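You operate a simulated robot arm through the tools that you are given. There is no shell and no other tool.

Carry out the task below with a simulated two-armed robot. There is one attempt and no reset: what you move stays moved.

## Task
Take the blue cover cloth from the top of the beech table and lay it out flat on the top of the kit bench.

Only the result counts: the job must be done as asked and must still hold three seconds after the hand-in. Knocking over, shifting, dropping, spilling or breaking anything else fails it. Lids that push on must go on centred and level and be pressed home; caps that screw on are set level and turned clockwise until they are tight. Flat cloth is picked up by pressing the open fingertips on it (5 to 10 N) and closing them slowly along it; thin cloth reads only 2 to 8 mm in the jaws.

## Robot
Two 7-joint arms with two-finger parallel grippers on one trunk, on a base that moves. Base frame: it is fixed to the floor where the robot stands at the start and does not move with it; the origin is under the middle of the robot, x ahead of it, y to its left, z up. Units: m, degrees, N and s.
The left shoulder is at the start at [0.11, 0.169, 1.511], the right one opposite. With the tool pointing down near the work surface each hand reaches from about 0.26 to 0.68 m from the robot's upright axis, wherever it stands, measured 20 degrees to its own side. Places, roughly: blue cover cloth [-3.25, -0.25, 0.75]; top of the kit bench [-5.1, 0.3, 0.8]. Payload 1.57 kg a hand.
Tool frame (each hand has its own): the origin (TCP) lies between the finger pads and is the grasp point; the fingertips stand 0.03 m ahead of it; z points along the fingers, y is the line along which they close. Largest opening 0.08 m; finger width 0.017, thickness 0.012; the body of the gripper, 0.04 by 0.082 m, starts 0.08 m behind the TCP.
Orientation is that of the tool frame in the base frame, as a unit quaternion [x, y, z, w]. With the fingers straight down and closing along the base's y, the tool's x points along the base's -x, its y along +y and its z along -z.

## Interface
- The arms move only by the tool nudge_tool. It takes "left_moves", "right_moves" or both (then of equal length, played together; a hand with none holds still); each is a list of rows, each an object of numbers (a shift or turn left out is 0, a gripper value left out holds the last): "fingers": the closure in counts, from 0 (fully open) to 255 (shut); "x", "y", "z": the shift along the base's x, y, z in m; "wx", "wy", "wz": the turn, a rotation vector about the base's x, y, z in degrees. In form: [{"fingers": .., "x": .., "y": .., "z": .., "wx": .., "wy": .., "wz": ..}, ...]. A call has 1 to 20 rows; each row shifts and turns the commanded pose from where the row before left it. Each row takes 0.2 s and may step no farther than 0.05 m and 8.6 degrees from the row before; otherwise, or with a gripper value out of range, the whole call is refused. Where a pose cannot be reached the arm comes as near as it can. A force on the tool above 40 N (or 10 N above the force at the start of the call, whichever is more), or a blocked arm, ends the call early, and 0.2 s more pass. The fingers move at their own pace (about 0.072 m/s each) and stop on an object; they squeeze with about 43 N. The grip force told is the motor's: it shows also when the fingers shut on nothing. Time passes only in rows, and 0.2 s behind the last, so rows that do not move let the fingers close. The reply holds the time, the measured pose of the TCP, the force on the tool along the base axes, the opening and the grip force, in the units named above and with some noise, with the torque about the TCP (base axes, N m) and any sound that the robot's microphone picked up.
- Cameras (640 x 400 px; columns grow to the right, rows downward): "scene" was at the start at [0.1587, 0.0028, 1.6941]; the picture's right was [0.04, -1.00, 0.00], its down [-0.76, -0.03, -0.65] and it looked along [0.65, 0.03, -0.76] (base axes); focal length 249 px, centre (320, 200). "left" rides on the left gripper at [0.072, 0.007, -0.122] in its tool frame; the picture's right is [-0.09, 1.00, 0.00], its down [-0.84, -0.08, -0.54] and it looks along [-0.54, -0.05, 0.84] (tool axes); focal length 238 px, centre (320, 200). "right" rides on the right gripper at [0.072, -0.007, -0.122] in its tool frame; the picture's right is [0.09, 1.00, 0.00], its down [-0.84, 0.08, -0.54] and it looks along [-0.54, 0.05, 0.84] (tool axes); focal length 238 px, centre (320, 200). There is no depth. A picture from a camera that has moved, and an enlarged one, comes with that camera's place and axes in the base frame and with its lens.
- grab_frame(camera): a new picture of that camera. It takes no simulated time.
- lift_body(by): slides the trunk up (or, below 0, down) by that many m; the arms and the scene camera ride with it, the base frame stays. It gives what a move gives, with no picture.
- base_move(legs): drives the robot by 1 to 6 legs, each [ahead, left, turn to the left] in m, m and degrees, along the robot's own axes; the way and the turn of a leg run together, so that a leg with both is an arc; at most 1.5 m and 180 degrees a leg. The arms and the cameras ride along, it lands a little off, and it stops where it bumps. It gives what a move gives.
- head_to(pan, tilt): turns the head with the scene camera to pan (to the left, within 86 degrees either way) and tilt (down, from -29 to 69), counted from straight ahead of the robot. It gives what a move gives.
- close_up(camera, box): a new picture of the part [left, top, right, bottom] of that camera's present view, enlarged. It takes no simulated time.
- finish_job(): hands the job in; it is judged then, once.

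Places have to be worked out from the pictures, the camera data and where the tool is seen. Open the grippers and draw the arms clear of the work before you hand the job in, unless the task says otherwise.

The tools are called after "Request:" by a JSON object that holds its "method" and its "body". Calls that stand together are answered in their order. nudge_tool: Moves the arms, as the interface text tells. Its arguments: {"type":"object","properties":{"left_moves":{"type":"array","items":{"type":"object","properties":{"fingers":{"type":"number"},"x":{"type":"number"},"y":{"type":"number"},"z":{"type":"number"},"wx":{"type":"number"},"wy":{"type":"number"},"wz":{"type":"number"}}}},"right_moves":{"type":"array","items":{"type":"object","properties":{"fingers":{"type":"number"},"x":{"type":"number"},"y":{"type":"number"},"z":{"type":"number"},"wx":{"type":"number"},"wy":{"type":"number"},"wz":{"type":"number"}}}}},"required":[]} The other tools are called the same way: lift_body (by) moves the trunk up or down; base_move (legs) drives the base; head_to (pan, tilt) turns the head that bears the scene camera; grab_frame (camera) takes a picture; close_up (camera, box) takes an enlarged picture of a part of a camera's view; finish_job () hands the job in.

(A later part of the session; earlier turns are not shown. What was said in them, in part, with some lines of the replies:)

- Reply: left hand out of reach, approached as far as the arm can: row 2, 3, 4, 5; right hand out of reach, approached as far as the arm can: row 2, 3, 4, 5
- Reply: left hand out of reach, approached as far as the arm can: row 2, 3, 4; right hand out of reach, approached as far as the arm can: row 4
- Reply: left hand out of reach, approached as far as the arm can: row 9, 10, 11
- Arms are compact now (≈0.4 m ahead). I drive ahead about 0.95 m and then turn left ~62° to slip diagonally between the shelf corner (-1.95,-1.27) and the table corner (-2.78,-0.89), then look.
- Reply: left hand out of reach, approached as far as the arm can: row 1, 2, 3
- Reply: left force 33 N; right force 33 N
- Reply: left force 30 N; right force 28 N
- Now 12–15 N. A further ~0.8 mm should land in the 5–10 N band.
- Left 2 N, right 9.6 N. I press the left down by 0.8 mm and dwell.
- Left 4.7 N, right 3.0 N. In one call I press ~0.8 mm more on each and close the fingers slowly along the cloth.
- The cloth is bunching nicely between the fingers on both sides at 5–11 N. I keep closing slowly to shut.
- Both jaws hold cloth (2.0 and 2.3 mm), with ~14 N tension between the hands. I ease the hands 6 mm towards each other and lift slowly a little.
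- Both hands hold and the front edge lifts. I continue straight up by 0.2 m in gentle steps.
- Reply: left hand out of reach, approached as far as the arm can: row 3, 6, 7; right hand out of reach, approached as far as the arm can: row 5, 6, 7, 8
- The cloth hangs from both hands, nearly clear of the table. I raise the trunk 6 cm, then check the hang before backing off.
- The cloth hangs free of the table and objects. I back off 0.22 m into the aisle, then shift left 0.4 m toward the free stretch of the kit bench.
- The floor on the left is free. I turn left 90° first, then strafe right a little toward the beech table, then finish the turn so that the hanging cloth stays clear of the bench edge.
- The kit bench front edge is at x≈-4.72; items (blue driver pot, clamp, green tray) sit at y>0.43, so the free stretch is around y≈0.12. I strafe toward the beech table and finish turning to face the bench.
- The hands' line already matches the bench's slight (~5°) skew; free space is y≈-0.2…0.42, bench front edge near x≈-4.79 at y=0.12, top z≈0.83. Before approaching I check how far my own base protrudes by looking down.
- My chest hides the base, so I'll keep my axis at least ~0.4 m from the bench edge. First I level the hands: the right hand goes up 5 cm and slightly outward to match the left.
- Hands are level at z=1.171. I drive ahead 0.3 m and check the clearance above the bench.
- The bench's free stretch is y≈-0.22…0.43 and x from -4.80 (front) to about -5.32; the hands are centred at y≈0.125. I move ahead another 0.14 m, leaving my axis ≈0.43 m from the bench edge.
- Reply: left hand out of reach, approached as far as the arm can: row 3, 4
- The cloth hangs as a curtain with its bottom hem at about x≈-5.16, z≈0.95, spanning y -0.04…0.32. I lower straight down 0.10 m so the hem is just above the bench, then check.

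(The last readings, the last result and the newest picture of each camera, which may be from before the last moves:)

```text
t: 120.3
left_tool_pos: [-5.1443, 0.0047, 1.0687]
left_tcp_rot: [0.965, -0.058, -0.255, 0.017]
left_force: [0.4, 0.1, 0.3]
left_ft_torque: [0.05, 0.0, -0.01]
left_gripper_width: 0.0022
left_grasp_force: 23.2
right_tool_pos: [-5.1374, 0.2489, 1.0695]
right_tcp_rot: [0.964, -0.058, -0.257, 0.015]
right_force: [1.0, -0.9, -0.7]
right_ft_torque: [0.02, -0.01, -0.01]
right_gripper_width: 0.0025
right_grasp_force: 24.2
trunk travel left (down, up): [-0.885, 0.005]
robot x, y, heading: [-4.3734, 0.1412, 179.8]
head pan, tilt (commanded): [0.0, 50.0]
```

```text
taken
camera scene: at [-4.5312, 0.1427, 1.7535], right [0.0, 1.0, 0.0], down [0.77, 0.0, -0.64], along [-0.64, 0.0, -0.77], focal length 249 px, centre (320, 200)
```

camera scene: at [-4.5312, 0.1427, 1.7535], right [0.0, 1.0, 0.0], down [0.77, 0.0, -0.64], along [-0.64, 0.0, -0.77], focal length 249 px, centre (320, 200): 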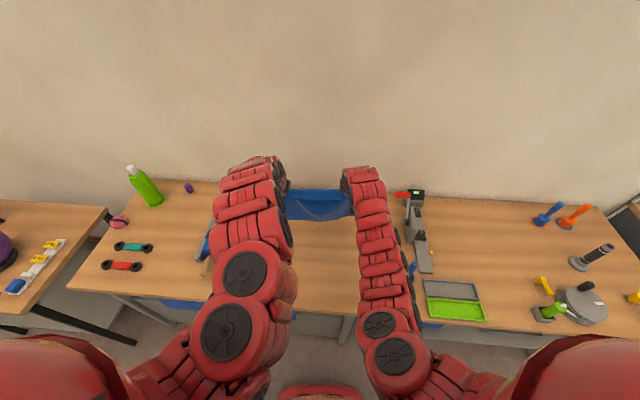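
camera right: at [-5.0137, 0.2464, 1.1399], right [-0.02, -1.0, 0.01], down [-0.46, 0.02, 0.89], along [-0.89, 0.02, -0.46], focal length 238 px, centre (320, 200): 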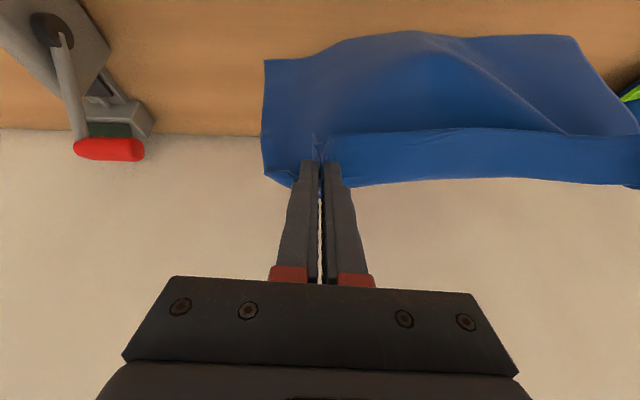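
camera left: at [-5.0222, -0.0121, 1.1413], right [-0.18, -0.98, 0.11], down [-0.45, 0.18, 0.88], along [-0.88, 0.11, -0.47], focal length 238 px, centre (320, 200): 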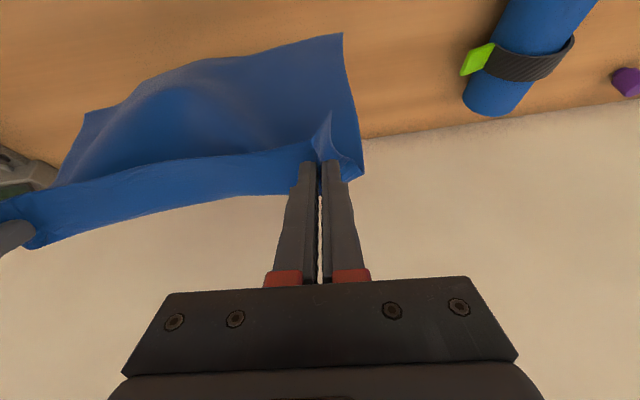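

The hem is just touching the bench at about x≈-5.18 (corners near z≈0.85). Now I lay it: move the hands back toward me while lowering along a diagonal and gradually return the wrists to vertical.

Request:
{"method": "nudge_tool", "body": {"left_moves": [{"x": 0.018, "z": -0.018, "wy": -2.5}, {"x": 0.018, "z": -0.018, "wy": -2.5}, {"x": 0.018, "z": -0.018, "wy": -2.5}, {"x": 0.018, "z": -0.018, "wy": -2.5}, {"x": 0.018, "z": -0.018, "wy": -2.5}], "right_moves": [{"x": 0.018, "z": -0.018, "wy": -2.5}, {"x": 0.018, "z": -0.018, "wy": -2.5}, {"x": 0.018, "z": -0.018, "wy": -2.5}, {"x": 0.018, "z": -0.018, "wy": -2.5}, {"x": 0.018, "z": -0.018, "wy": -2.5}]}}

Request:
{"method": "grab_frame", "body": {"camera": "left"}}

Request:
{"method": "grab_frame", "body": {"camera": "right"}}

Request:
{"method": "grab_frame", "body": {"camera": "scene"}}

```text
t: 121.5
left_tool_pos: [-5.0528, 0.0023, 0.9783]
left_tcp_rot: [0.987, -0.06, -0.148, 0.01]
left_force: [0.1, -0.3, -0.1]
left_ft_torque: [0.01, -0.02, -0.05]
left_gripper_width: 0.0022
left_grasp_force: 24.2
right_tool_pos: [-5.0467, 0.249, 0.9801]
right_tcp_rot: [0.987, -0.06, -0.15, 0.007]
right_force: [-0.3, 0.4, -0.5]
right_ft_torque: [-0.01, 0.02, -0.05]
right_gripper_width: 0.0023
right_grasp_force: 23.9
trunk travel left (down, up): [-0.885, 0.005]
robot x, y, heading: [-4.3761, 0.1432, 180.0]
head pan, tilt (commanded): [0.0, 50.0]
```

```text
taken
camera left: at [-4.9503, -0.0134, 1.076], right [-0.2, -0.98, 0.06], down [-0.63, 0.18, 0.76], along [-0.75, 0.11, -0.65], focal length 238 px, centre (320, 200)
```

left: 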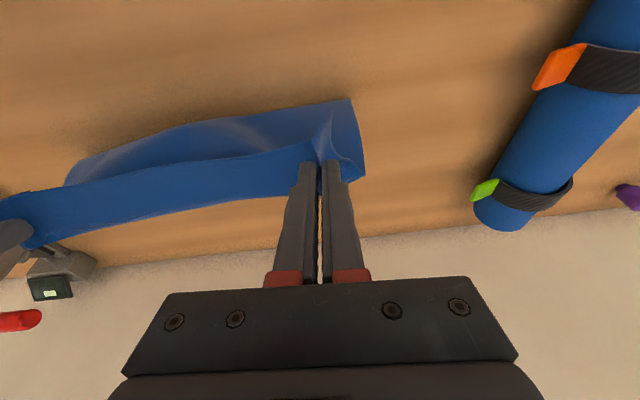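

```text
taken
camera right: at [-4.9414, 0.2474, 1.0751], right [-0.03, -1.0, 0.01], down [-0.64, 0.02, 0.77], along [-0.77, 0.02, -0.64], focal length 238 px, centre (320, 200)
```

right: 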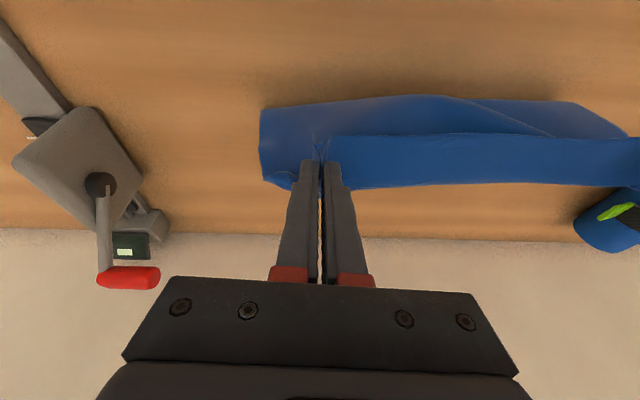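

```text
taken
camera scene: at [-4.5303, 0.1425, 1.7536], right [0.0, 1.0, 0.0], down [0.77, 0.0, -0.64], along [-0.64, 0.0, -0.77], focal length 249 px, centre (320, 200)
```

scene: 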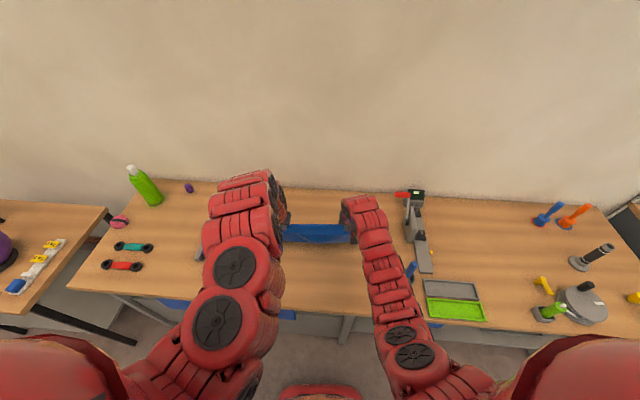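

The lower part now lies on the bench (fold line at x≈-5.085, z≈0.82) with the hem beyond; the hanging part is ~13 cm. I continue the same diagonal to about 1 cm above the bench, wrists to vertical.

Request:
{"method": "nudge_tool", "body": {"left_moves": [{"x": 0.02, "z": -0.0193, "wy": -2.85}, {"x": 0.02, "z": -0.0193, "wy": -2.85}, {"x": 0.02, "z": -0.0193, "wy": -2.85}, {"x": 0.02, "z": -0.0193, "wy": -2.85}, {"x": 0.02, "z": -0.0193, "wy": -2.85}, {"x": 0.02, "z": -0.0193, "wy": -2.85}], "right_moves": [{"x": 0.02, "z": -0.0195, "wy": -2.85}, {"x": 0.02, "z": -0.0195, "wy": -2.85}, {"x": 0.02, "z": -0.0195, "wy": -2.85}, {"x": 0.02, "z": -0.0195, "wy": -2.85}, {"x": 0.02, "z": -0.0195, "wy": -2.85}, {"x": 0.02, "z": -0.0195, "wy": -2.85}]}}

Request:
{"method": "grab_frame", "body": {"camera": "left"}}

Request:
{"method": "grab_frame", "body": {"camera": "right"}}

Request:
{"method": "grab_frame", "body": {"camera": "scene"}}

```text
t: 122.9
left_tool_pos: [-4.9337, 0.0033, 0.8615]
left_tcp_rot: [0.998, -0.061, 0.001, 0.0]
left_force: [0.3, -0.4, -0.2]
left_ft_torque: [-0.01, -0.02, -0.01]
left_gripper_width: 0.0023
left_grasp_force: 24.1
right_tool_pos: [-4.9272, 0.2511, 0.8658]
right_tcp_rot: [0.998, -0.06, -0.003, 0.0]
right_force: [-0.5, 0.0, -0.2]
right_ft_torque: [0.02, 0.02, -0.03]
right_gripper_width: 0.002
right_grasp_force: 23.8
trunk travel left (down, up): [-0.885, 0.005]
robot x, y, heading: [-4.3751, 0.1473, 179.7]
head pan, tilt (commanded): [0.0, 50.0]
```

```text
taken
camera left: at [-4.8636, -0.0133, 0.9853], right [-0.21, -0.98, 0.0], down [-0.82, 0.18, 0.54], along [-0.53, 0.11, -0.84], focal length 238 px, centre (320, 200)
```

left: 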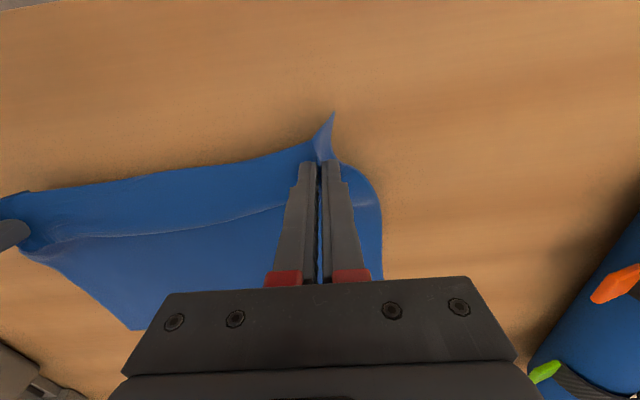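

```text
taken
camera right: at [-4.8544, 0.2488, 0.9876], right [-0.03, -1.0, 0.0], down [-0.84, 0.02, 0.55], along [-0.55, 0.02, -0.84], focal length 238 px, centre (320, 200)
```

right: 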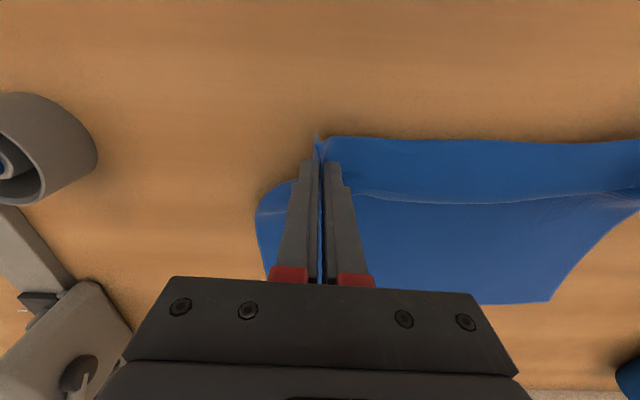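

```text
taken
camera scene: at [-4.5302, 0.1425, 1.7536], right [0.0, 1.0, 0.0], down [0.77, 0.0, -0.64], along [-0.64, 0.0, -0.77], focal length 249 px, centre (320, 200)
```

scene: 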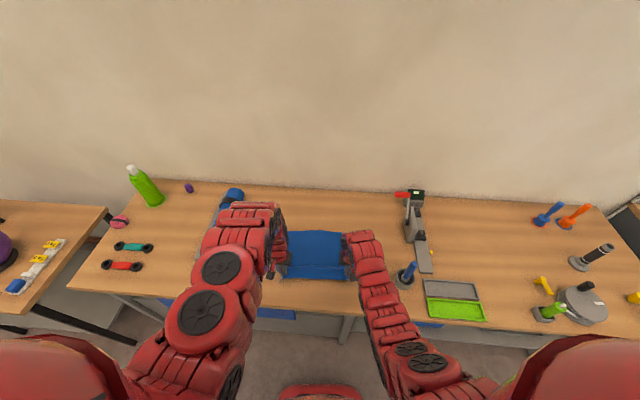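

The cloth is laid with the hem at x≈-5.11; a slack wave remains near the hands. I pull the hands back 3 cm more while lowering to near contact.

Request:
{"method": "nudge_tool", "body": {"left_moves": [{"x": 0.01, "z": -0.002}, {"x": 0.01, "z": -0.002}, {"x": 0.01, "z": -0.002}], "right_moves": [{"x": 0.01, "z": -0.003}, {"x": 0.01, "z": -0.003}, {"x": 0.01, "z": -0.003}]}}

Request:
{"method": "grab_frame", "body": {"camera": "left"}}

Request:
{"method": "grab_frame", "body": {"camera": "right"}}

Request:
{"method": "close_up", "body": {"camera": "scene", "box": [220, 200, 420, 325]}}

```text
t: 123.7
left_tool_pos: [-4.9027, 0.004, 0.8552]
left_tcp_rot: [0.998, -0.061, 0.0, 0.0]
left_force: [0.2, -0.9, -1.2]
left_ft_torque: [0.02, 0.01, -0.04]
left_gripper_width: 0.0023
left_grasp_force: 24.2
right_tool_pos: [-4.8987, 0.2488, 0.8556]
right_tcp_rot: [0.998, -0.059, -0.003, 0.001]
right_force: [-1.1, -0.1, 0.0]
right_ft_torque: [-0.02, -0.01, -0.04]
right_gripper_width: 0.0021
right_grasp_force: 23.5
trunk travel left (down, up): [-0.885, 0.005]
robot x, y, heading: [-4.3772, 0.1407, 180.0]
head pan, tilt (commanded): [0.0, 50.0]
```

```text
taken
camera left: at [-4.8331, -0.0128, 0.9801], right [-0.21, -0.98, 0.0], down [-0.82, 0.18, 0.54], along [-0.53, 0.11, -0.84], focal length 238 px, centre (320, 200)
```

left: 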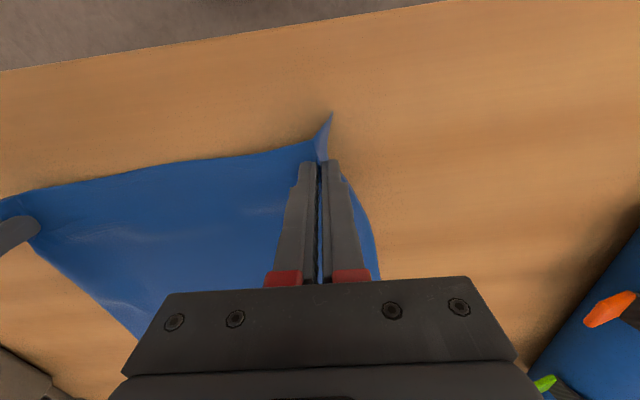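

```text
taken
camera right: at [-4.8251, 0.2467, 0.9774], right [-0.03, -1.0, 0.0], down [-0.84, 0.02, 0.55], along [-0.55, 0.02, -0.84], focal length 238 px, centre (320, 200)
```

right: 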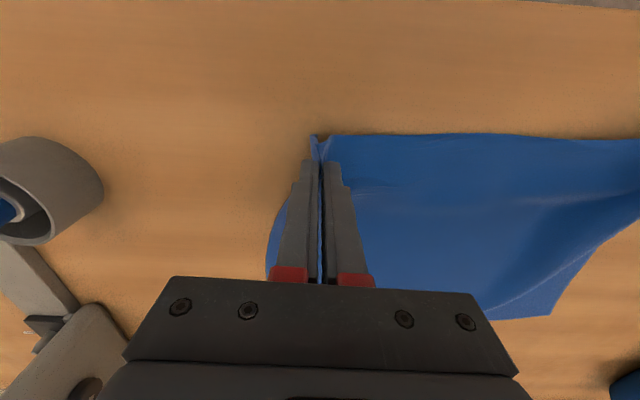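

```text
3.20 times, centred on (320, 262) of scene
camera zoom: at [-4.5297, 0.1423, 1.7536], right [0.0, 1.0, 0.0], down [0.77, 0.0, -0.64], along [-0.64, 0.0, -0.77], focal length 796 px, centre (320, 0)
```

zoom: 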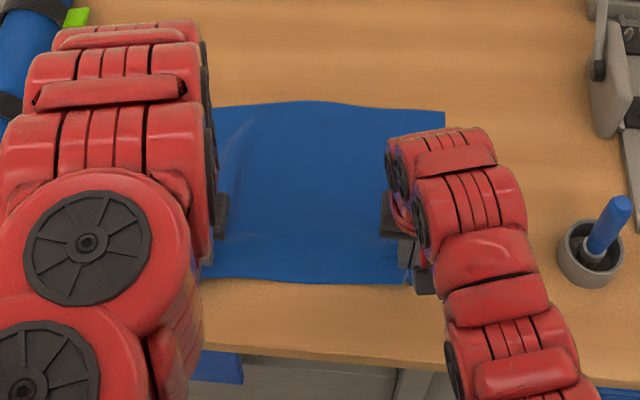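

Nicely flat already; a slight diagonal wave remains on the left part. I pull back another 1.5–2 cm gently (left slightly more) and look at it again.

Request:
{"method": "nudge_tool", "body": {"left_moves": [{"x": 0.007, "y": -0.002}, {"x": 0.007, "y": -0.002}, {"x": 0.006, "y": -0.002}], "right_moves": [{"x": 0.005, "y": 0.002}, {"x": 0.005, "y": 0.002}, {"x": 0.005, "y": 0.002}]}}

Request:
{"method": "grab_frame", "body": {"camera": "left"}}

Request:
{"method": "grab_frame", "body": {"camera": "right"}}

Request:
{"method": "close_up", "body": {"camera": "scene", "box": [220, 200, 420, 325]}}

```text
t: 124.5
left_tool_pos: [-4.8839, -0.0013, 0.8569]
left_tcp_rot: [0.998, -0.062, 0.001, 0.0]
left_force: [-0.4, 1.2, 0.4]
left_ft_torque: [0.09, 0.04, -0.01]
left_gripper_width: 0.0023
left_grasp_force: 23.4
right_tool_pos: [-4.8824, 0.2557, 0.8553]
right_tcp_rot: [0.998, -0.061, -0.004, -0.001]
right_force: [-0.2, -2.1, -0.2]
right_ft_torque: [-0.05, 0.03, 0.02]
right_gripper_width: 0.0023
right_grasp_force: 24.3
trunk travel left (down, up): [-0.885, 0.005]
robot x, y, heading: [-4.373, 0.1405, 179.8]
head pan, tilt (commanded): [0.0, 50.0]
```

```text
taken
camera left: at [-4.8136, -0.0181, 0.9805], right [-0.21, -0.98, 0.0], down [-0.82, 0.18, 0.54], along [-0.53, 0.12, -0.84], focal length 238 px, centre (320, 200)
```

left: 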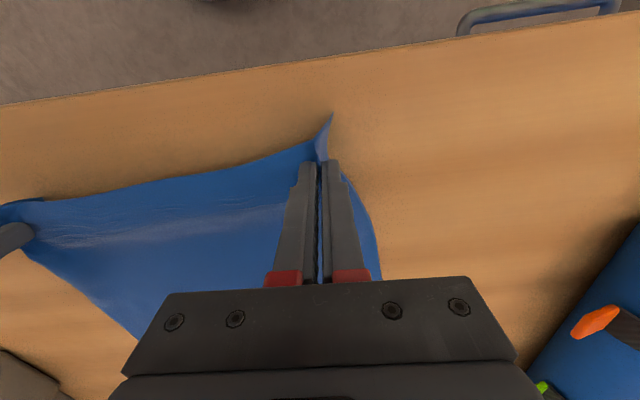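

```text
taken
camera right: at [-4.8098, 0.253, 0.9769], right [-0.03, -1.0, 0.0], down [-0.84, 0.02, 0.55], along [-0.55, 0.02, -0.84], focal length 238 px, centre (320, 200)
```

right: 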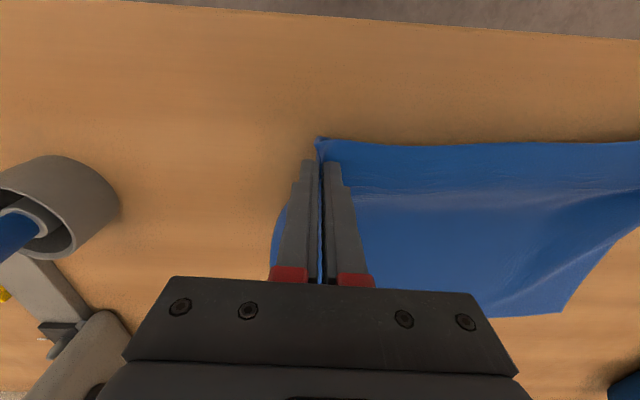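

```text
3.20 times, centred on (320, 262) of scene
camera zoom: at [-4.5301, 0.1429, 1.7536], right [0.0, 1.0, 0.0], down [0.77, 0.0, -0.64], along [-0.64, 0.0, -0.77], focal length 796 px, centre (320, 0)
```

zoom: 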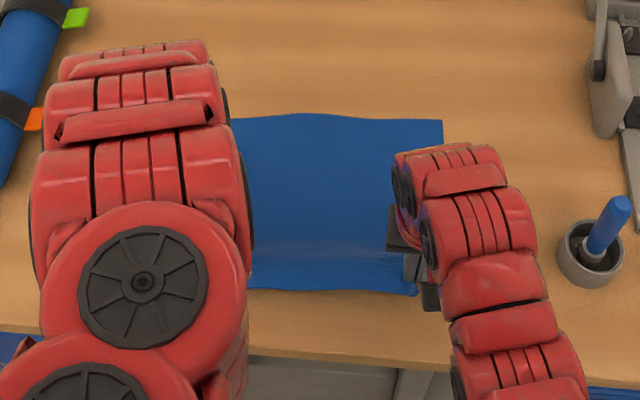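

The cloth is taut enough (the hem starts to follow). Now I lower the fingertips to gentle contact with the bench before opening slowly to spread the gathers.

Request:
{"method": "nudge_tool", "body": {"left_moves": [{"z": -0.0015}, {"z": -0.0015}, {"z": -0.001}], "right_moves": [{"z": -0.0015}, {"z": -0.0015}, {}]}}

```text
t: 125.3
left_tool_pos: [-4.8836, -0.0015, 0.8536]
left_tcp_rot: [0.998, -0.063, 0.0, 0.0]
left_force: [1.2, 1.8, 0.3]
left_ft_torque: [0.03, -0.02, -0.02]
left_gripper_width: 0.0024
left_grasp_force: 23.8
right_tool_pos: [-4.8821, 0.2546, 0.8522]
right_tcp_rot: [0.998, -0.06, -0.003, -0.001]
right_force: [1.2, -1.9, -0.1]
right_ft_torque: [-0.08, 0.0, 0.02]
right_gripper_width: 0.0022
right_grasp_force: 24.3
trunk travel left (down, up): [-0.885, 0.005]
robot x, y, heading: [-4.3716, 0.1412, 180.0]
head pan, tilt (commanded): [0.0, 50.0]
```

No contact yet; I keep lowering in 1 mm steps.

Request:
{"method": "nudge_tool", "body": {"left_moves": [{"z": -0.001}, {"z": -0.001}, {}], "right_moves": [{"z": -0.001}, {"z": -0.001}, {}]}}

```text
t: 126.1
left_tool_pos: [-4.8836, -0.0015, 0.8513]
left_tcp_rot: [0.998, -0.061, -0.001, 0.0]
left_force: [0.7, 1.5, 0.4]
left_ft_torque: [0.1, -0.02, -0.04]
left_gripper_width: 0.0023
left_grasp_force: 23.5
right_tool_pos: [-4.8832, 0.2556, 0.8505]
right_tcp_rot: [0.998, -0.06, -0.003, -0.001]
right_force: [-0.8, -1.7, 0.1]
right_ft_torque: [-0.06, -0.02, 0.01]
right_gripper_width: 0.0023
right_grasp_force: 23.6
trunk travel left (down, up): [-0.885, 0.005]
robot x, y, heading: [-4.375, 0.1443, 179.9]
head pan, tilt (commanded): [0.0, 50.0]
```

Still free at z≈0.851; I continue in small steps.

Request:
{"method": "nudge_tool", "body": {"left_moves": [{"z": -0.001}, {"z": -0.001}, {"z": -0.001}, {}], "right_moves": [{"z": -0.001}, {"z": -0.001}, {"z": -0.001}, {}]}}

```text
t: 127.1
left_tool_pos: [-4.8832, -0.0022, 0.8484]
left_tcp_rot: [0.998, -0.061, 0.001, 0.0]
left_force: [0.2, 3.3, 0.0]
left_ft_torque: [0.06, 0.0, -0.06]
left_gripper_width: 0.0023
left_grasp_force: 24.5
right_tool_pos: [-4.8831, 0.2558, 0.8464]
right_tcp_rot: [0.998, -0.059, -0.003, 0.0]
right_force: [0.2, -1.8, -0.1]
right_ft_torque: [-0.08, 0.02, -0.01]
right_gripper_width: 0.002
right_grasp_force: 23.7
trunk travel left (down, up): [-0.885, 0.005]
robot x, y, heading: [-4.371, 0.1433, 179.9]
head pan, tilt (commanded): [0.0, 50.0]
```

Still no contact; bench top may be nearer 0.80–0.81. I go on in 2 mm steps.

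Request:
{"method": "nudge_tool", "body": {"left_moves": [{"z": -0.002}, {"z": -0.002}, {"z": -0.002}, {}], "right_moves": [{"z": -0.002}, {"z": -0.002}, {"z": -0.001}, {}]}}

Request:
{"method": "close_up", "body": {"camera": "left", "box": [220, 80, 440, 218]}}

```text
t: 128.1
left_tool_pos: [-4.8821, -0.0027, 0.8419]
left_tcp_rot: [0.998, -0.061, 0.001, 0.0]
left_force: [-0.2, 3.2, -0.2]
left_ft_torque: [0.11, 0.03, -0.03]
left_gripper_width: 0.0021
left_grasp_force: 23.9
right_tool_pos: [-4.8839, 0.2554, 0.84]
right_tcp_rot: [0.998, -0.06, -0.003, -0.001]
right_force: [-0.4, -1.6, 0.2]
right_ft_torque: [-0.11, 0.01, 0.05]
right_gripper_width: 0.0023
right_grasp_force: 24.1
trunk travel left (down, up): [-0.885, 0.005]
robot x, y, heading: [-4.3749, 0.1421, 179.8]
head pan, tilt (commanded): [0.0, 50.0]
```

```text
2.90 times, centred on (330, 149) of left
camera zoom: at [-4.8127, -0.0186, 0.9656], right [-0.21, -0.98, 0.0], down [-0.82, 0.18, 0.54], along [-0.53, 0.12, -0.84], focal length 691 px, centre (291, 348)
```

zoom: 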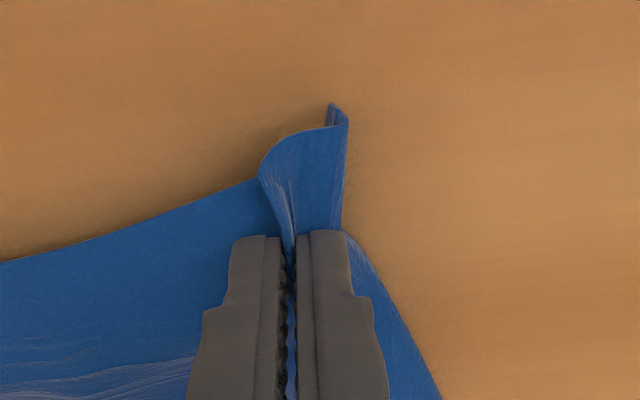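

The loose corner now touches the bench, so contact is near. Another few 2 mm steps.

Request:
{"method": "nudge_tool", "body": {"left_moves": [{"z": -0.002}, {"z": -0.002}, {}], "right_moves": [{"z": -0.002}, {"z": -0.002}, {}]}}

```text
t: 128.9
left_tool_pos: [-4.8824, -0.0018, 0.8392]
left_tcp_rot: [0.998, -0.061, 0.0, 0.0]
left_force: [-0.8, 2.0, 0.3]
left_ft_torque: [0.07, 0.01, -0.03]
left_gripper_width: 0.0024
left_grasp_force: 23.7
right_tool_pos: [-4.8843, 0.2563, 0.8389]
right_tcp_rot: [0.998, -0.06, -0.004, -0.001]
right_force: [0.4, -2.6, 0.8]
right_ft_torque: [-0.06, 0.02, 0.0]
right_gripper_width: 0.0021
right_grasp_force: 24.3
trunk travel left (down, up): [-0.885, 0.005]
robot x, y, heading: [-4.3759, 0.1421, 179.8]
head pan, tilt (commanded): [0.0, 50.0]
```

Continuing down gently.

Request:
{"method": "nudge_tool", "body": {"left_moves": [{"z": -0.0015}, {"z": -0.0015}, {}], "right_moves": [{"z": -0.0015}, {"z": -0.0015}, {}]}}

```text
t: 129.7
left_tool_pos: [-4.8834, -0.0032, 0.8362]
left_tcp_rot: [0.998, -0.061, 0.0, 0.0]
left_force: [-0.1, 2.3, -0.6]
left_ft_torque: [0.03, 0.02, -0.01]
left_gripper_width: 0.0024
left_grasp_force: 24.3
right_tool_pos: [-4.8833, 0.2557, 0.8348]
right_tcp_rot: [0.998, -0.06, -0.003, -0.001]
right_force: [-0.1, -2.4, 0.4]
right_ft_torque: [-0.02, -0.02, 0.01]
right_gripper_width: 0.0024
right_grasp_force: 24.1
trunk travel left (down, up): [-0.885, 0.005]
robot x, y, heading: [-4.3729, 0.1422, 179.8]
head pan, tilt (commanded): [0.0, 50.0]
```

Still free at z≈0.836 (tips ≈0.806). Continuing in 1.5 mm steps.

Request:
{"method": "nudge_tool", "body": {"left_moves": [{"z": -0.0015}, {"z": -0.0015}, {}], "right_moves": [{"z": -0.0015}, {"z": -0.001}, {}]}}

```text
t: 130.5
left_tool_pos: [-4.8832, -0.0019, 0.8331]
left_tcp_rot: [0.998, -0.06, 0.0, 0.0]
left_force: [-0.3, 2.0, 0.3]
left_ft_torque: [0.07, 0.04, -0.05]
left_gripper_width: 0.0023
left_grasp_force: 23.9
right_tool_pos: [-4.8832, 0.2551, 0.8326]
right_tcp_rot: [0.998, -0.06, -0.003, 0.0]
right_force: [-0.2, 0.2, 11.3]
right_ft_torque: [-0.03, -0.12, 0.04]
right_gripper_width: 0.0025
right_grasp_force: 23.5
trunk travel left (down, up): [-0.885, 0.005]
robot x, y, heading: [-4.3775, 0.147, 179.9]
head pan, tilt (commanded): [0.0, 50.0]
```

The right hand touches (11 N) at z≈0.833, so the bench top is ≈0.803. I lower the left another 1.3 mm and ease the right slightly.

Request:
{"method": "nudge_tool", "body": {"left_moves": [{"z": -0.0013}, {}], "right_moves": [{"z": 0.0003}, {}]}}

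```text
t: 131.1
left_tool_pos: [-4.8822, -0.0031, 0.8324]
left_tcp_rot: [0.998, -0.062, -0.001, 0.0]
left_force: [0.2, 2.8, 11.1]
left_ft_torque: [-0.04, -0.07, 0.0]
left_gripper_width: 0.0023
left_grasp_force: 23.6
right_tool_pos: [-4.8824, 0.2538, 0.833]
right_tcp_rot: [0.998, -0.059, -0.004, 0.0]
right_force: [-1.4, -2.8, 8.8]
right_ft_torque: [-0.06, 0.01, 0.02]
right_gripper_width: 0.0024
right_grasp_force: 24.0
trunk travel left (down, up): [-0.885, 0.005]
robot x, y, heading: [-4.3763, 0.1454, 179.9]
head pan, tilt (commanded): [0.0, 50.0]
```

Both tips press with ~10 N. I open both grippers slowly so the tips drag the gathers apart, first halfway.

Request:
{"method": "nudge_tool", "body": {"left_moves": [{"fingers": 246}, {"fingers": 238}, {"fingers": 230}, {"fingers": 222}, {"fingers": 214}, {"fingers": 206}, {"fingers": 198}, {"fingers": 190}, {"fingers": 182}, {"fingers": 174}], "right_moves": [{"fingers": 246}, {"fingers": 238}, {"fingers": 230}, {"fingers": 222}, {"fingers": 214}, {"fingers": 206}, {"fingers": 198}, {"fingers": 190}, {"fingers": 182}, {"fingers": 174}]}}

Request:
{"method": "close_up", "body": {"camera": "left", "box": [220, 80, 440, 218]}}

Request:
{"method": "close_up", "body": {"camera": "right", "box": [220, 80, 440, 218]}}

```text
t: 133.3
left_tool_pos: [-4.8836, -0.0013, 0.8334]
left_tcp_rot: [0.998, -0.06, 0.0, 0.001]
left_force: [2.3, 3.6, 16.3]
left_ft_torque: [-0.19, -0.05, 0.01]
left_gripper_width: 0.0219
left_grasp_force: 0.1
right_tool_pos: [-4.8822, 0.2559, 0.8323]
right_tcp_rot: [0.998, -0.06, -0.004, 0.0]
right_force: [0.2, -0.3, 1.1]
right_ft_torque: [0.01, 0.01, -0.02]
right_gripper_width: 0.0255
right_grasp_force: 0.1
trunk travel left (down, up): [-0.885, 0.005]
robot x, y, heading: [-4.373, 0.1433, 179.9]
head pan, tilt (commanded): [0.0, 50.0]
```

```text
2.90 times, centred on (330, 149) of left
camera zoom: at [-4.8122, -0.0183, 0.955], right [-0.21, -0.98, 0.0], down [-0.82, 0.18, 0.54], along [-0.53, 0.11, -0.84], focal length 691 px, centre (291, 348)
```

zoom: 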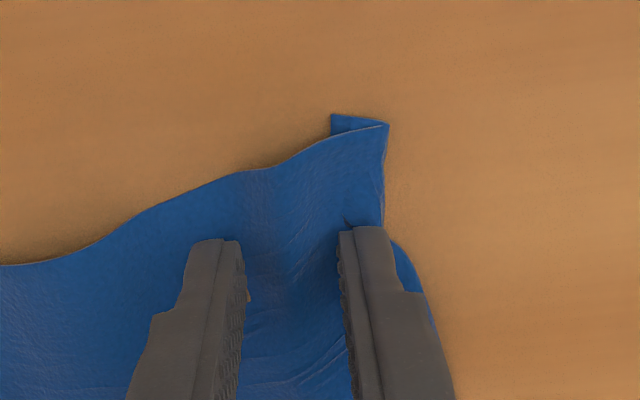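

```text
2.90 times, centred on (330, 149) of right
camera zoom: at [-4.8088, 0.2539, 0.9543], right [-0.03, -1.0, 0.0], down [-0.84, 0.02, 0.55], along [-0.55, 0.02, -0.84], focal length 691 px, centre (291, 348)
```

zoom: 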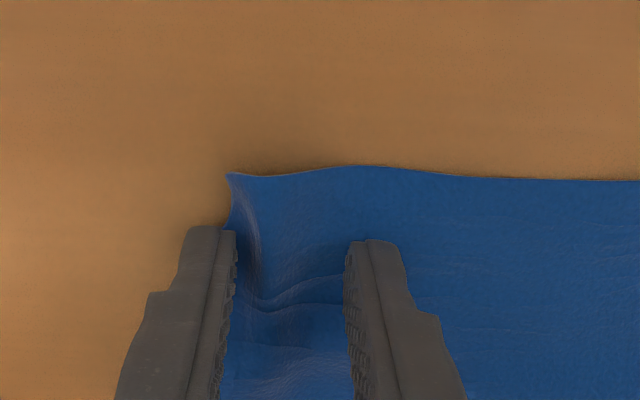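

The gathers are spreading; the left corner tip is still folded over and the right edge curled. I continue opening, pressing the right slightly more.

Request:
{"method": "nudge_tool", "body": {"left_moves": [{"z": 0.0005, "fingers": 166}, {"fingers": 158}, {"fingers": 150}, {"fingers": 142}, {"fingers": 134}, {"fingers": 126}, {"fingers": 118}, {"fingers": 110}, {"fingers": 102}, {"fingers": 94}], "right_moves": [{"z": -0.0008, "fingers": 166}, {"fingers": 158}, {"fingers": 150}, {"fingers": 142}, {"fingers": 134}, {"fingers": 126}, {"fingers": 118}, {"fingers": 110}, {"fingers": 102}, {"fingers": 94}]}}

Request:
{"method": "close_up", "body": {"camera": "left", "box": [220, 80, 440, 218]}}

Request:
{"method": "close_up", "body": {"camera": "right", "box": [220, 80, 440, 218]}}

```text
t: 135.5
left_tool_pos: [-4.8826, -0.0032, 0.8323]
left_tcp_rot: [0.998, -0.061, 0.0, 0.0]
left_force: [0.7, 2.1, 2.7]
left_ft_torque: [-0.09, 0.01, -0.03]
left_gripper_width: 0.0495
left_grasp_force: 0.1
right_tool_pos: [-4.8826, 0.2551, 0.8331]
right_tcp_rot: [0.998, -0.059, -0.004, -0.001]
right_force: [-0.9, -3.9, 11.7]
right_ft_torque: [0.23, 0.03, 0.03]
right_gripper_width: 0.0473
right_grasp_force: 0.0
trunk travel left (down, up): [-0.885, 0.005]
robot x, y, heading: [-4.3721, 0.1444, 179.9]
head pan, tilt (commanded): [0.0, 50.0]
```

```text
2.90 times, centred on (330, 149) of left
camera zoom: at [-4.8123, -0.0196, 0.9555], right [-0.21, -0.98, 0.0], down [-0.82, 0.18, 0.54], along [-0.53, 0.12, -0.84], focal length 691 px, centre (291, 348)
```

zoom: 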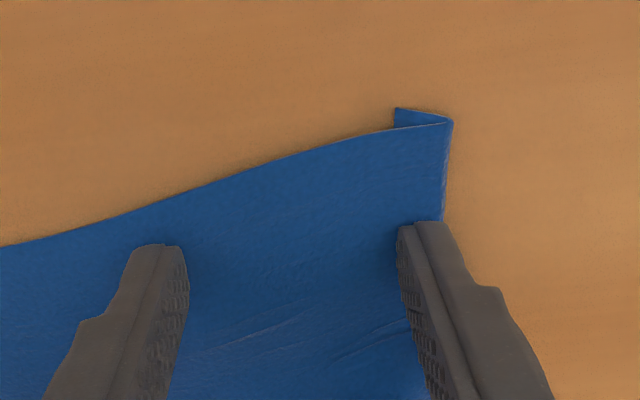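

```text
2.90 times, centred on (330, 149) of right
camera zoom: at [-4.8091, 0.2524, 0.9535], right [-0.03, -1.0, 0.0], down [-0.84, 0.02, 0.55], along [-0.55, 0.02, -0.84], focal length 691 px, centre (291, 348)
```

zoom: 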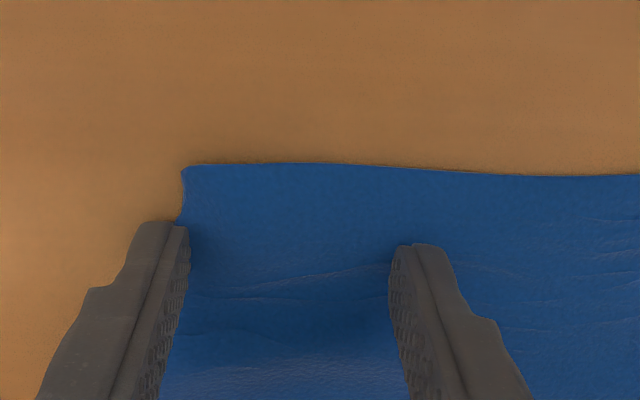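

The gathers are spread out. I raise both hands straight up to view the result.

Request:
{"method": "nudge_tool", "body": {"left_moves": [{"z": 0.01}, {"z": 0.02}, {"z": 0.03}, {"z": 0.04}, {"z": 0.04}], "right_moves": [{"z": 0.01}, {"z": 0.02}, {"z": 0.03}, {"z": 0.04}, {"z": 0.04}]}}

Request:
{"method": "grab_frame", "body": {"camera": "left"}}

Request:
{"method": "grab_frame", "body": {"camera": "right"}}

Request:
{"method": "grab_frame", "body": {"camera": "scene"}}

```text
t: 136.7
left_tool_pos: [-4.9, -0.0036, 0.9208]
left_tcp_rot: [0.998, -0.061, 0.001, -0.001]
left_force: [0.0, 0.7, -0.1]
left_ft_torque: [0.02, 0.01, 0.01]
left_gripper_width: 0.0507
left_grasp_force: 0.0
left hand out of reach, approached as far as the arm can: row 4, 5
right_tool_pos: [-4.8842, 0.2536, 0.9732]
right_tcp_rot: [0.998, -0.059, -0.003, 0.0]
right_force: [0.4, 0.2, -0.3]
right_ft_torque: [-0.01, 0.02, -0.02]
right_gripper_width: 0.0505
right_grasp_force: 0.1
trunk travel left (down, up): [-0.885, 0.005]
robot x, y, heading: [-4.3747, 0.1419, 179.9]
head pan, tilt (commanded): [0.0, 50.0]
```

```text
taken
camera left: at [-4.8309, -0.0202, 1.0439], right [-0.21, -0.98, 0.0], down [-0.82, 0.18, 0.54], along [-0.53, 0.12, -0.84], focal length 238 px, centre (320, 200)
```

left: 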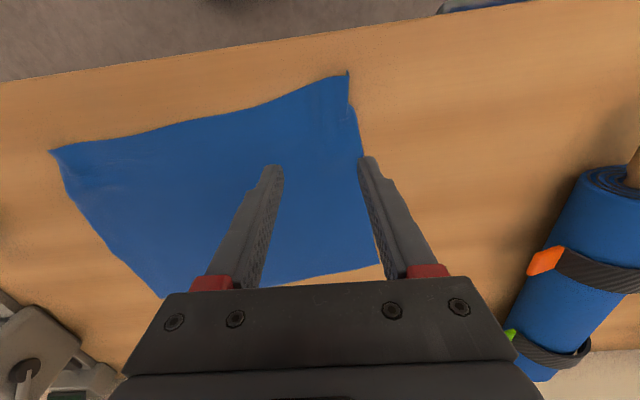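

```text
taken
camera right: at [-4.812, 0.2516, 1.095], right [-0.03, -1.0, 0.0], down [-0.84, 0.02, 0.55], along [-0.55, 0.02, -0.84], focal length 238 px, centre (320, 200)
```

right: 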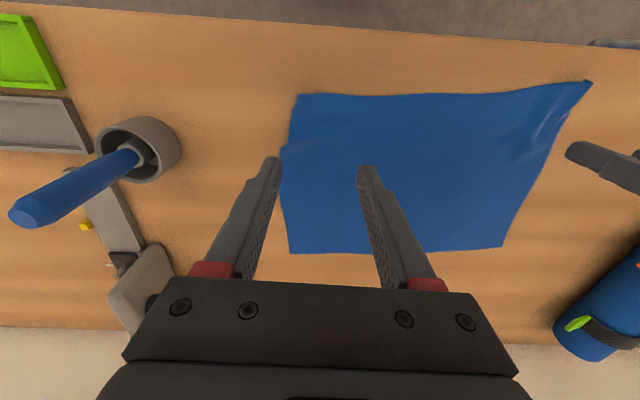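

```text
taken
camera scene: at [-4.53, 0.14, 1.7536], right [0.0, 1.0, 0.0], down [0.77, 0.0, -0.64], along [-0.64, 0.0, -0.77], focal length 249 px, centre (320, 200)
```

scene: 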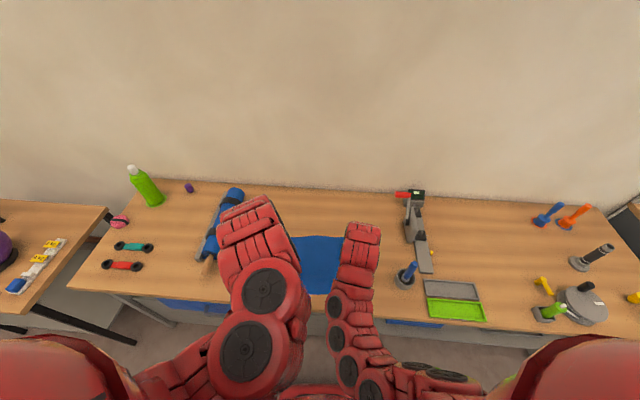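

The cloth lies flat in one spread piece between the tools. I zoom in on both near corners and the surface.

Request:
{"method": "close_up", "body": {"camera": "left", "box": [250, 50, 410, 150]}}

Request:
{"method": "close_up", "body": {"camera": "right", "box": [240, 60, 400, 160]}}

Request:
{"method": "close_up", "body": {"camera": "right", "box": [260, 60, 640, 298]}}

Request:
{"method": "close_up", "body": {"camera": "left", "box": [30, 60, 410, 298]}}

```text
4.00 times, centred on (330, 100) of left
camera zoom: at [-4.8309, -0.0202, 1.0439], right [-0.21, -0.98, 0.0], down [-0.82, 0.18, 0.54], along [-0.53, 0.12, -0.84], focal length 953 px, centre (280, 600)
```

zoom: 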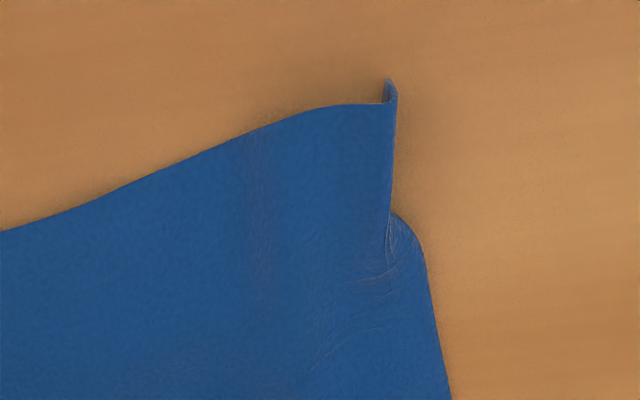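

```text
4.00 times, centred on (320, 110) of right
camera zoom: at [-4.812, 0.2516, 1.095], right [-0.03, -1.0, 0.0], down [-0.84, 0.02, 0.55], along [-0.55, 0.02, -0.84], focal length 953 px, centre (320, 560)
```

zoom: 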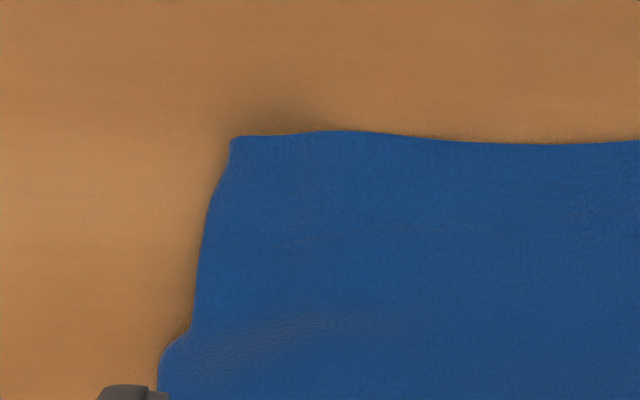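

```text
1.68 times, centred on (450, 179) of right
camera zoom: at [-4.812, 0.2516, 1.095], right [-0.03, -1.0, 0.0], down [-0.84, 0.02, 0.55], along [-0.55, 0.02, -0.84], focal length 401 px, centre (102, 235)
```

zoom: 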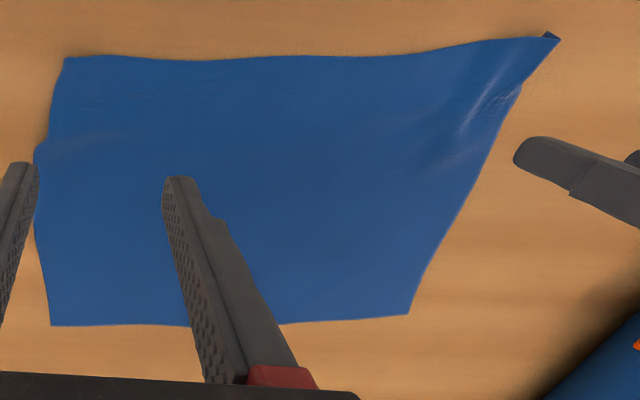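

```text
1.68 times, centred on (220, 179) of left
camera zoom: at [-4.8309, -0.0202, 1.0439], right [-0.21, -0.98, 0.0], down [-0.82, 0.18, 0.54], along [-0.53, 0.12, -0.84], focal length 401 px, centre (488, 235)
```

zoom: 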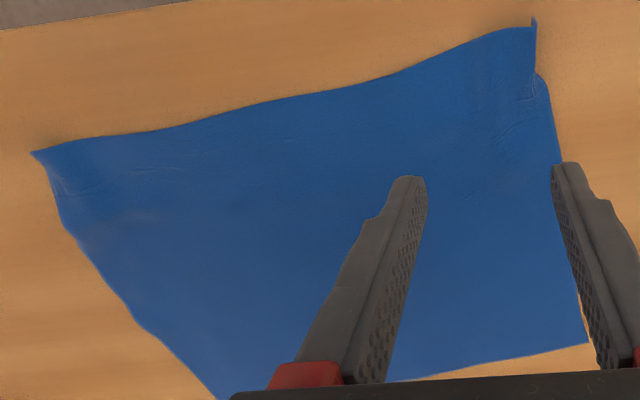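

Both near corners have only a narrow (~1.5 cm) strip tucked at the tip; otherwise it's flat. I back the base off 0.35 m with hands raised to get an unobstructed view.

Request:
{"method": "base_move", "body": {"legs": [[-0.35, 0, 0]]}}

Request:
{"method": "nudge_tool", "body": {"left_moves": [{"y": -0.04}, {"y": -0.04}, {"y": -0.04}, {"y": -0.04}], "right_moves": [{"y": 0.04}, {"y": 0.04}, {"y": 0.04}, {"y": 0.04}]}}

Request:
{"method": "head_to", "body": {"pan": 0, "tilt": 45}}

Request:
{"method": "grab_frame", "body": {"camera": "scene"}}

Request:
{"method": "close_up", "body": {"camera": "scene", "box": [240, 150, 400, 250]}}

```text
t: 138.9
left_tool_pos: [-4.5476, -0.0023, 0.9206]
left_tcp_rot: [0.998, -0.062, 0.001, 0.0]
left_force: [-0.3, 0.6, -0.2]
left_ft_torque: [-0.01, -0.02, -0.04]
left_gripper_width: 0.0506
left_grasp_force: 0.0
right_tool_pos: [-4.5329, 0.2547, 0.9724]
right_tcp_rot: [0.998, -0.059, -0.003, -0.001]
right_force: [0.1, 0.5, 0.2]
right_ft_torque: [0.03, 0.0, 0.0]
right_gripper_width: 0.0504
right_grasp_force: 0.1
trunk travel left (down, up): [-0.885, 0.005]
robot x, y, heading: [-4.0187, 0.1417, 179.7]
head pan, tilt (commanded): [0.0, 50.0]
```

```text
t: 139.9
left_tool_pos: [-4.5493, -0.1611, 0.9212]
left_tcp_rot: [0.998, -0.061, 0.002, 0.0]
left_force: [0.2, -0.8, -0.3]
left_ft_torque: [-0.01, 0.01, 0.0]
left_gripper_width: 0.0504
left_grasp_force: 0.1
right_tool_pos: [-4.5323, 0.4138, 0.971]
right_tcp_rot: [0.998, -0.06, -0.001, 0.0]
right_force: [-0.1, 0.0, -0.4]
right_ft_torque: [0.04, -0.04, 0.01]
right_gripper_width: 0.0504
right_grasp_force: 0.1
trunk travel left (down, up): [-0.885, 0.005]
robot x, y, heading: [-4.0184, 0.1436, 180.0]
head pan, tilt (commanded): [0.0, 50.0]
```

```text
t: 140.6
left_tool_pos: [-4.5484, -0.1608, 0.9204]
left_tcp_rot: [0.998, -0.062, 0.001, 0.001]
left_force: [0.2, -0.1, 0.3]
left_ft_torque: [-0.03, -0.01, -0.02]
left_gripper_width: 0.0507
left_grasp_force: 0.0
right_tool_pos: [-4.5329, 0.4132, 0.9727]
right_tcp_rot: [0.998, -0.06, -0.003, -0.001]
right_force: [0.1, -0.2, -0.3]
right_ft_torque: [-0.01, -0.02, 0.01]
right_gripper_width: 0.0505
right_grasp_force: 0.1
trunk travel left (down, up): [-0.885, 0.005]
robot x, y, heading: [-4.0191, 0.139, 180.1]
head pan, tilt (commanded): [0.0, 45.0]
```

```text
taken
camera scene: at [-4.1819, 0.1421, 1.7604], right [0.0, 1.0, 0.0], down [0.71, 0.0, -0.71], along [-0.71, 0.0, -0.71], focal length 249 px, centre (320, 200)
```

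scene: 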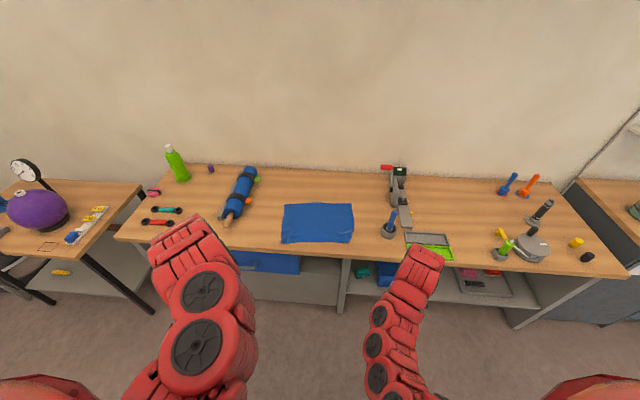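

```text
4.00 times, centred on (320, 200) of scene
camera zoom: at [-4.1819, 0.1421, 1.7604], right [0.0, 1.0, 0.0], down [0.71, 0.0, -0.71], along [-0.71, 0.0, -0.71], focal length 995 px, centre (320, 200)
```

zoom: 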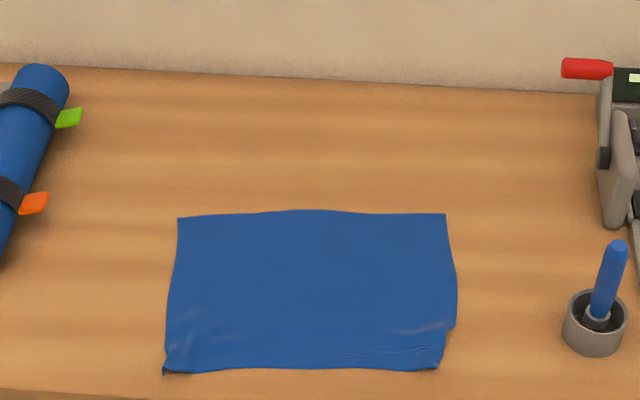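

From here the cloth lies flat, fully on the bench top and clear of the other items. I zoom in further on the near corners to judge the tucked tips.

Request:
{"method": "close_up", "body": {"camera": "scene", "box": [270, 215, 330, 252]}}

Request:
{"method": "close_up", "body": {"camera": "scene", "box": [320, 215, 380, 252]}}

Request:
{"method": "grab_frame", "body": {"camera": "right"}}

Request:
{"method": "grab_frame", "body": {"camera": "left"}}

```text
10.67 times, centred on (300, 234) of scene
camera zoom: at [-4.1819, 0.1421, 1.7604], right [0.0, 1.0, 0.0], down [0.71, 0.0, -0.71], along [-0.71, 0.0, -0.71], focal length 2653 px, centre (533, -157)
```

zoom: 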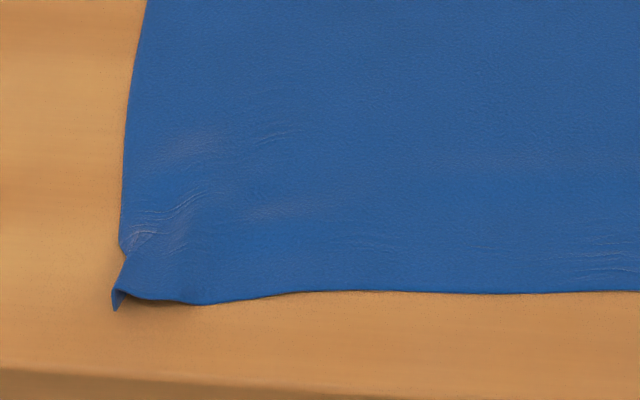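

```text
10.67 times, centred on (350, 234) of scene
camera zoom: at [-4.1819, 0.1421, 1.7604], right [0.0, 1.0, 0.0], down [0.71, 0.0, -0.71], along [-0.71, 0.0, -0.71], focal length 2653 px, centre (0, -157)
```

zoom: 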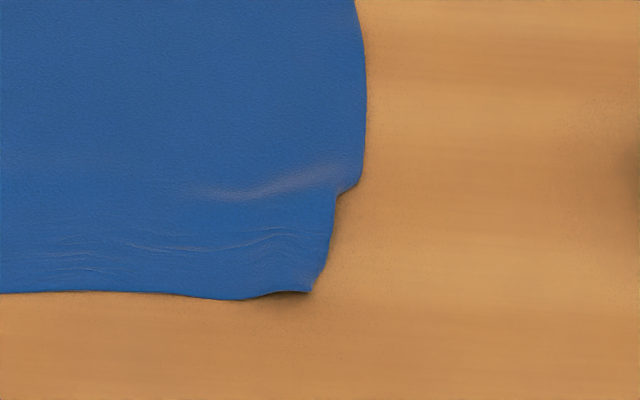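

```text
taken
camera right: at [-4.4591, 0.4116, 1.0932], right [-0.03, -1.0, 0.0], down [-0.84, 0.02, 0.55], along [-0.55, 0.02, -0.84], focal length 238 px, centre (320, 200)
```

right: 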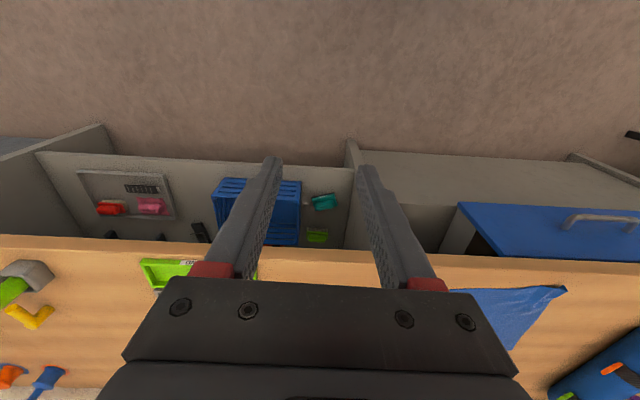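

```text
taken
camera left: at [-4.4789, -0.1774, 1.0442], right [-0.21, -0.98, 0.0], down [-0.82, 0.18, 0.54], along [-0.53, 0.12, -0.84], focal length 238 px, centre (320, 200)
```

left: 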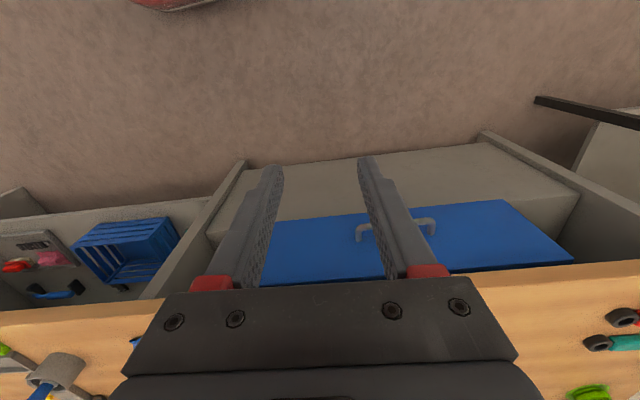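

Only tiny tucks remain at the two near corners; the cloth covers essentially its whole area, lies flat with several cm margin to the bench edge and touches nothing else. I open the grippers fully and back away a little more.

Request:
{"method": "nudge_tool", "body": {"left_moves": [{"fingers": 0}, {}, {}], "right_moves": [{"fingers": 0}, {}, {}]}}

Request:
{"method": "base_move", "body": {"legs": [[-0.1, 0, 0]]}}

Request:
{"method": "grab_frame", "body": {"camera": "scene"}}

Request:
{"method": "close_up", "body": {"camera": "scene", "box": [240, 130, 400, 230]}}

```text
t: 141.4
left_tool_pos: [-4.5486, -0.1606, 0.9207]
left_tcp_rot: [0.998, -0.061, 0.002, 0.001]
left_force: [0.3, 0.2, -0.1]
left_ft_torque: [-0.01, 0.0, 0.01]
left_gripper_width: 0.0801
left_grasp_force: 0.0
right_tool_pos: [-4.5327, 0.4144, 0.9722]
right_tcp_rot: [0.998, -0.059, -0.002, -0.001]
right_force: [-0.4, 0.1, 0.1]
right_ft_torque: [0.0, 0.01, -0.01]
right_gripper_width: 0.0801
right_grasp_force: 0.0
trunk travel left (down, up): [-0.885, 0.005]
robot x, y, heading: [-4.0164, 0.1429, 179.9]
head pan, tilt (commanded): [0.0, 45.0]
```

```text
t: 142.6
left_tool_pos: [-4.4518, -0.1622, 0.9208]
left_tcp_rot: [0.998, -0.061, 0.002, 0.0]
left_force: [0.7, 0.5, -0.7]
left_ft_torque: [0.0, 0.0, 0.0]
left_gripper_width: 0.0797
left_grasp_force: 0.0
right_tool_pos: [-4.4357, 0.4145, 0.9708]
right_tcp_rot: [0.998, -0.059, -0.003, -0.001]
right_force: [1.0, 0.0, 0.4]
right_ft_torque: [-0.04, 0.03, 0.02]
right_gripper_width: 0.0803
right_grasp_force: 0.0
trunk travel left (down, up): [-0.885, 0.005]
robot x, y, heading: [-3.9236, 0.1433, -180.1]
head pan, tilt (commanded): [0.0, 45.0]
```

```text
taken
camera scene: at [-4.0851, 0.1419, 1.7603], right [0.0, 1.0, 0.0], down [0.71, 0.0, -0.71], along [-0.71, 0.0, -0.71], focal length 249 px, centre (320, 200)
```

scene: 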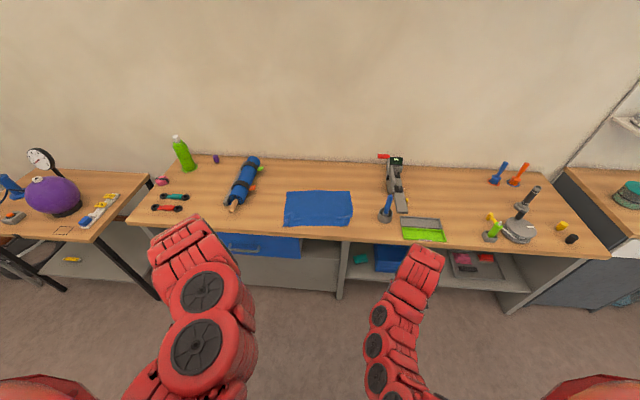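

```text
4.00 times, centred on (320, 180) of scene
camera zoom: at [-4.0851, 0.1419, 1.7603], right [0.0, 1.0, 0.0], down [0.71, 0.0, -0.71], along [-0.71, 0.0, -0.71], focal length 995 px, centre (320, 280)
```

zoom: 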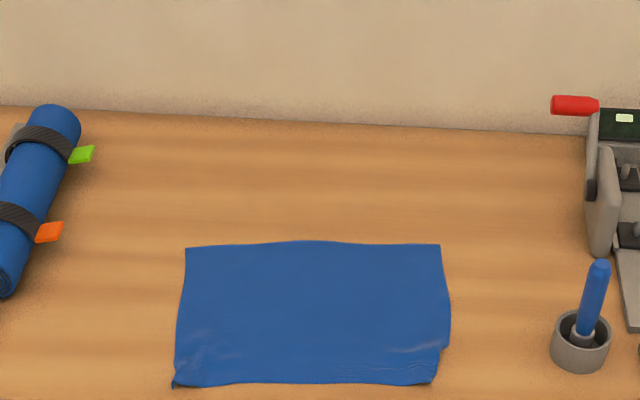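

The blue cloth lies flat on the kit bench top, stable and untouched by anything, all bench items are in place, the grippers are open and the arms are clear. I hand the job in.

Request:
{"method": "finish_job", "body": {}}

```text
The job is handed in.
```

I moved the blue cover cloth from the beech table and laid it out flat on the kit bench. The job is handed in; I haven't been told the result.

- **Where it lies:** the cloth is in the clear stretch between the blue tool roll and the pot with the blue screwdriver. It sits wholly on the bench top, 3–6 cm back from the front edge, and touches nothing else.
- **How flat it is:** the two corners nearest the front edge are slightly tucked under, by about 1–2 cm on the left and 3 cm on the right. There are also a few faint creases near them. I judged this flat enough and did not lift the cloth again to fix it, because that risked making it worse.
- **Everything else:** I saw nothing knocked over or shifted on either the beech table or the kit bench. Both grippers are open and the arms are clear of the bench.
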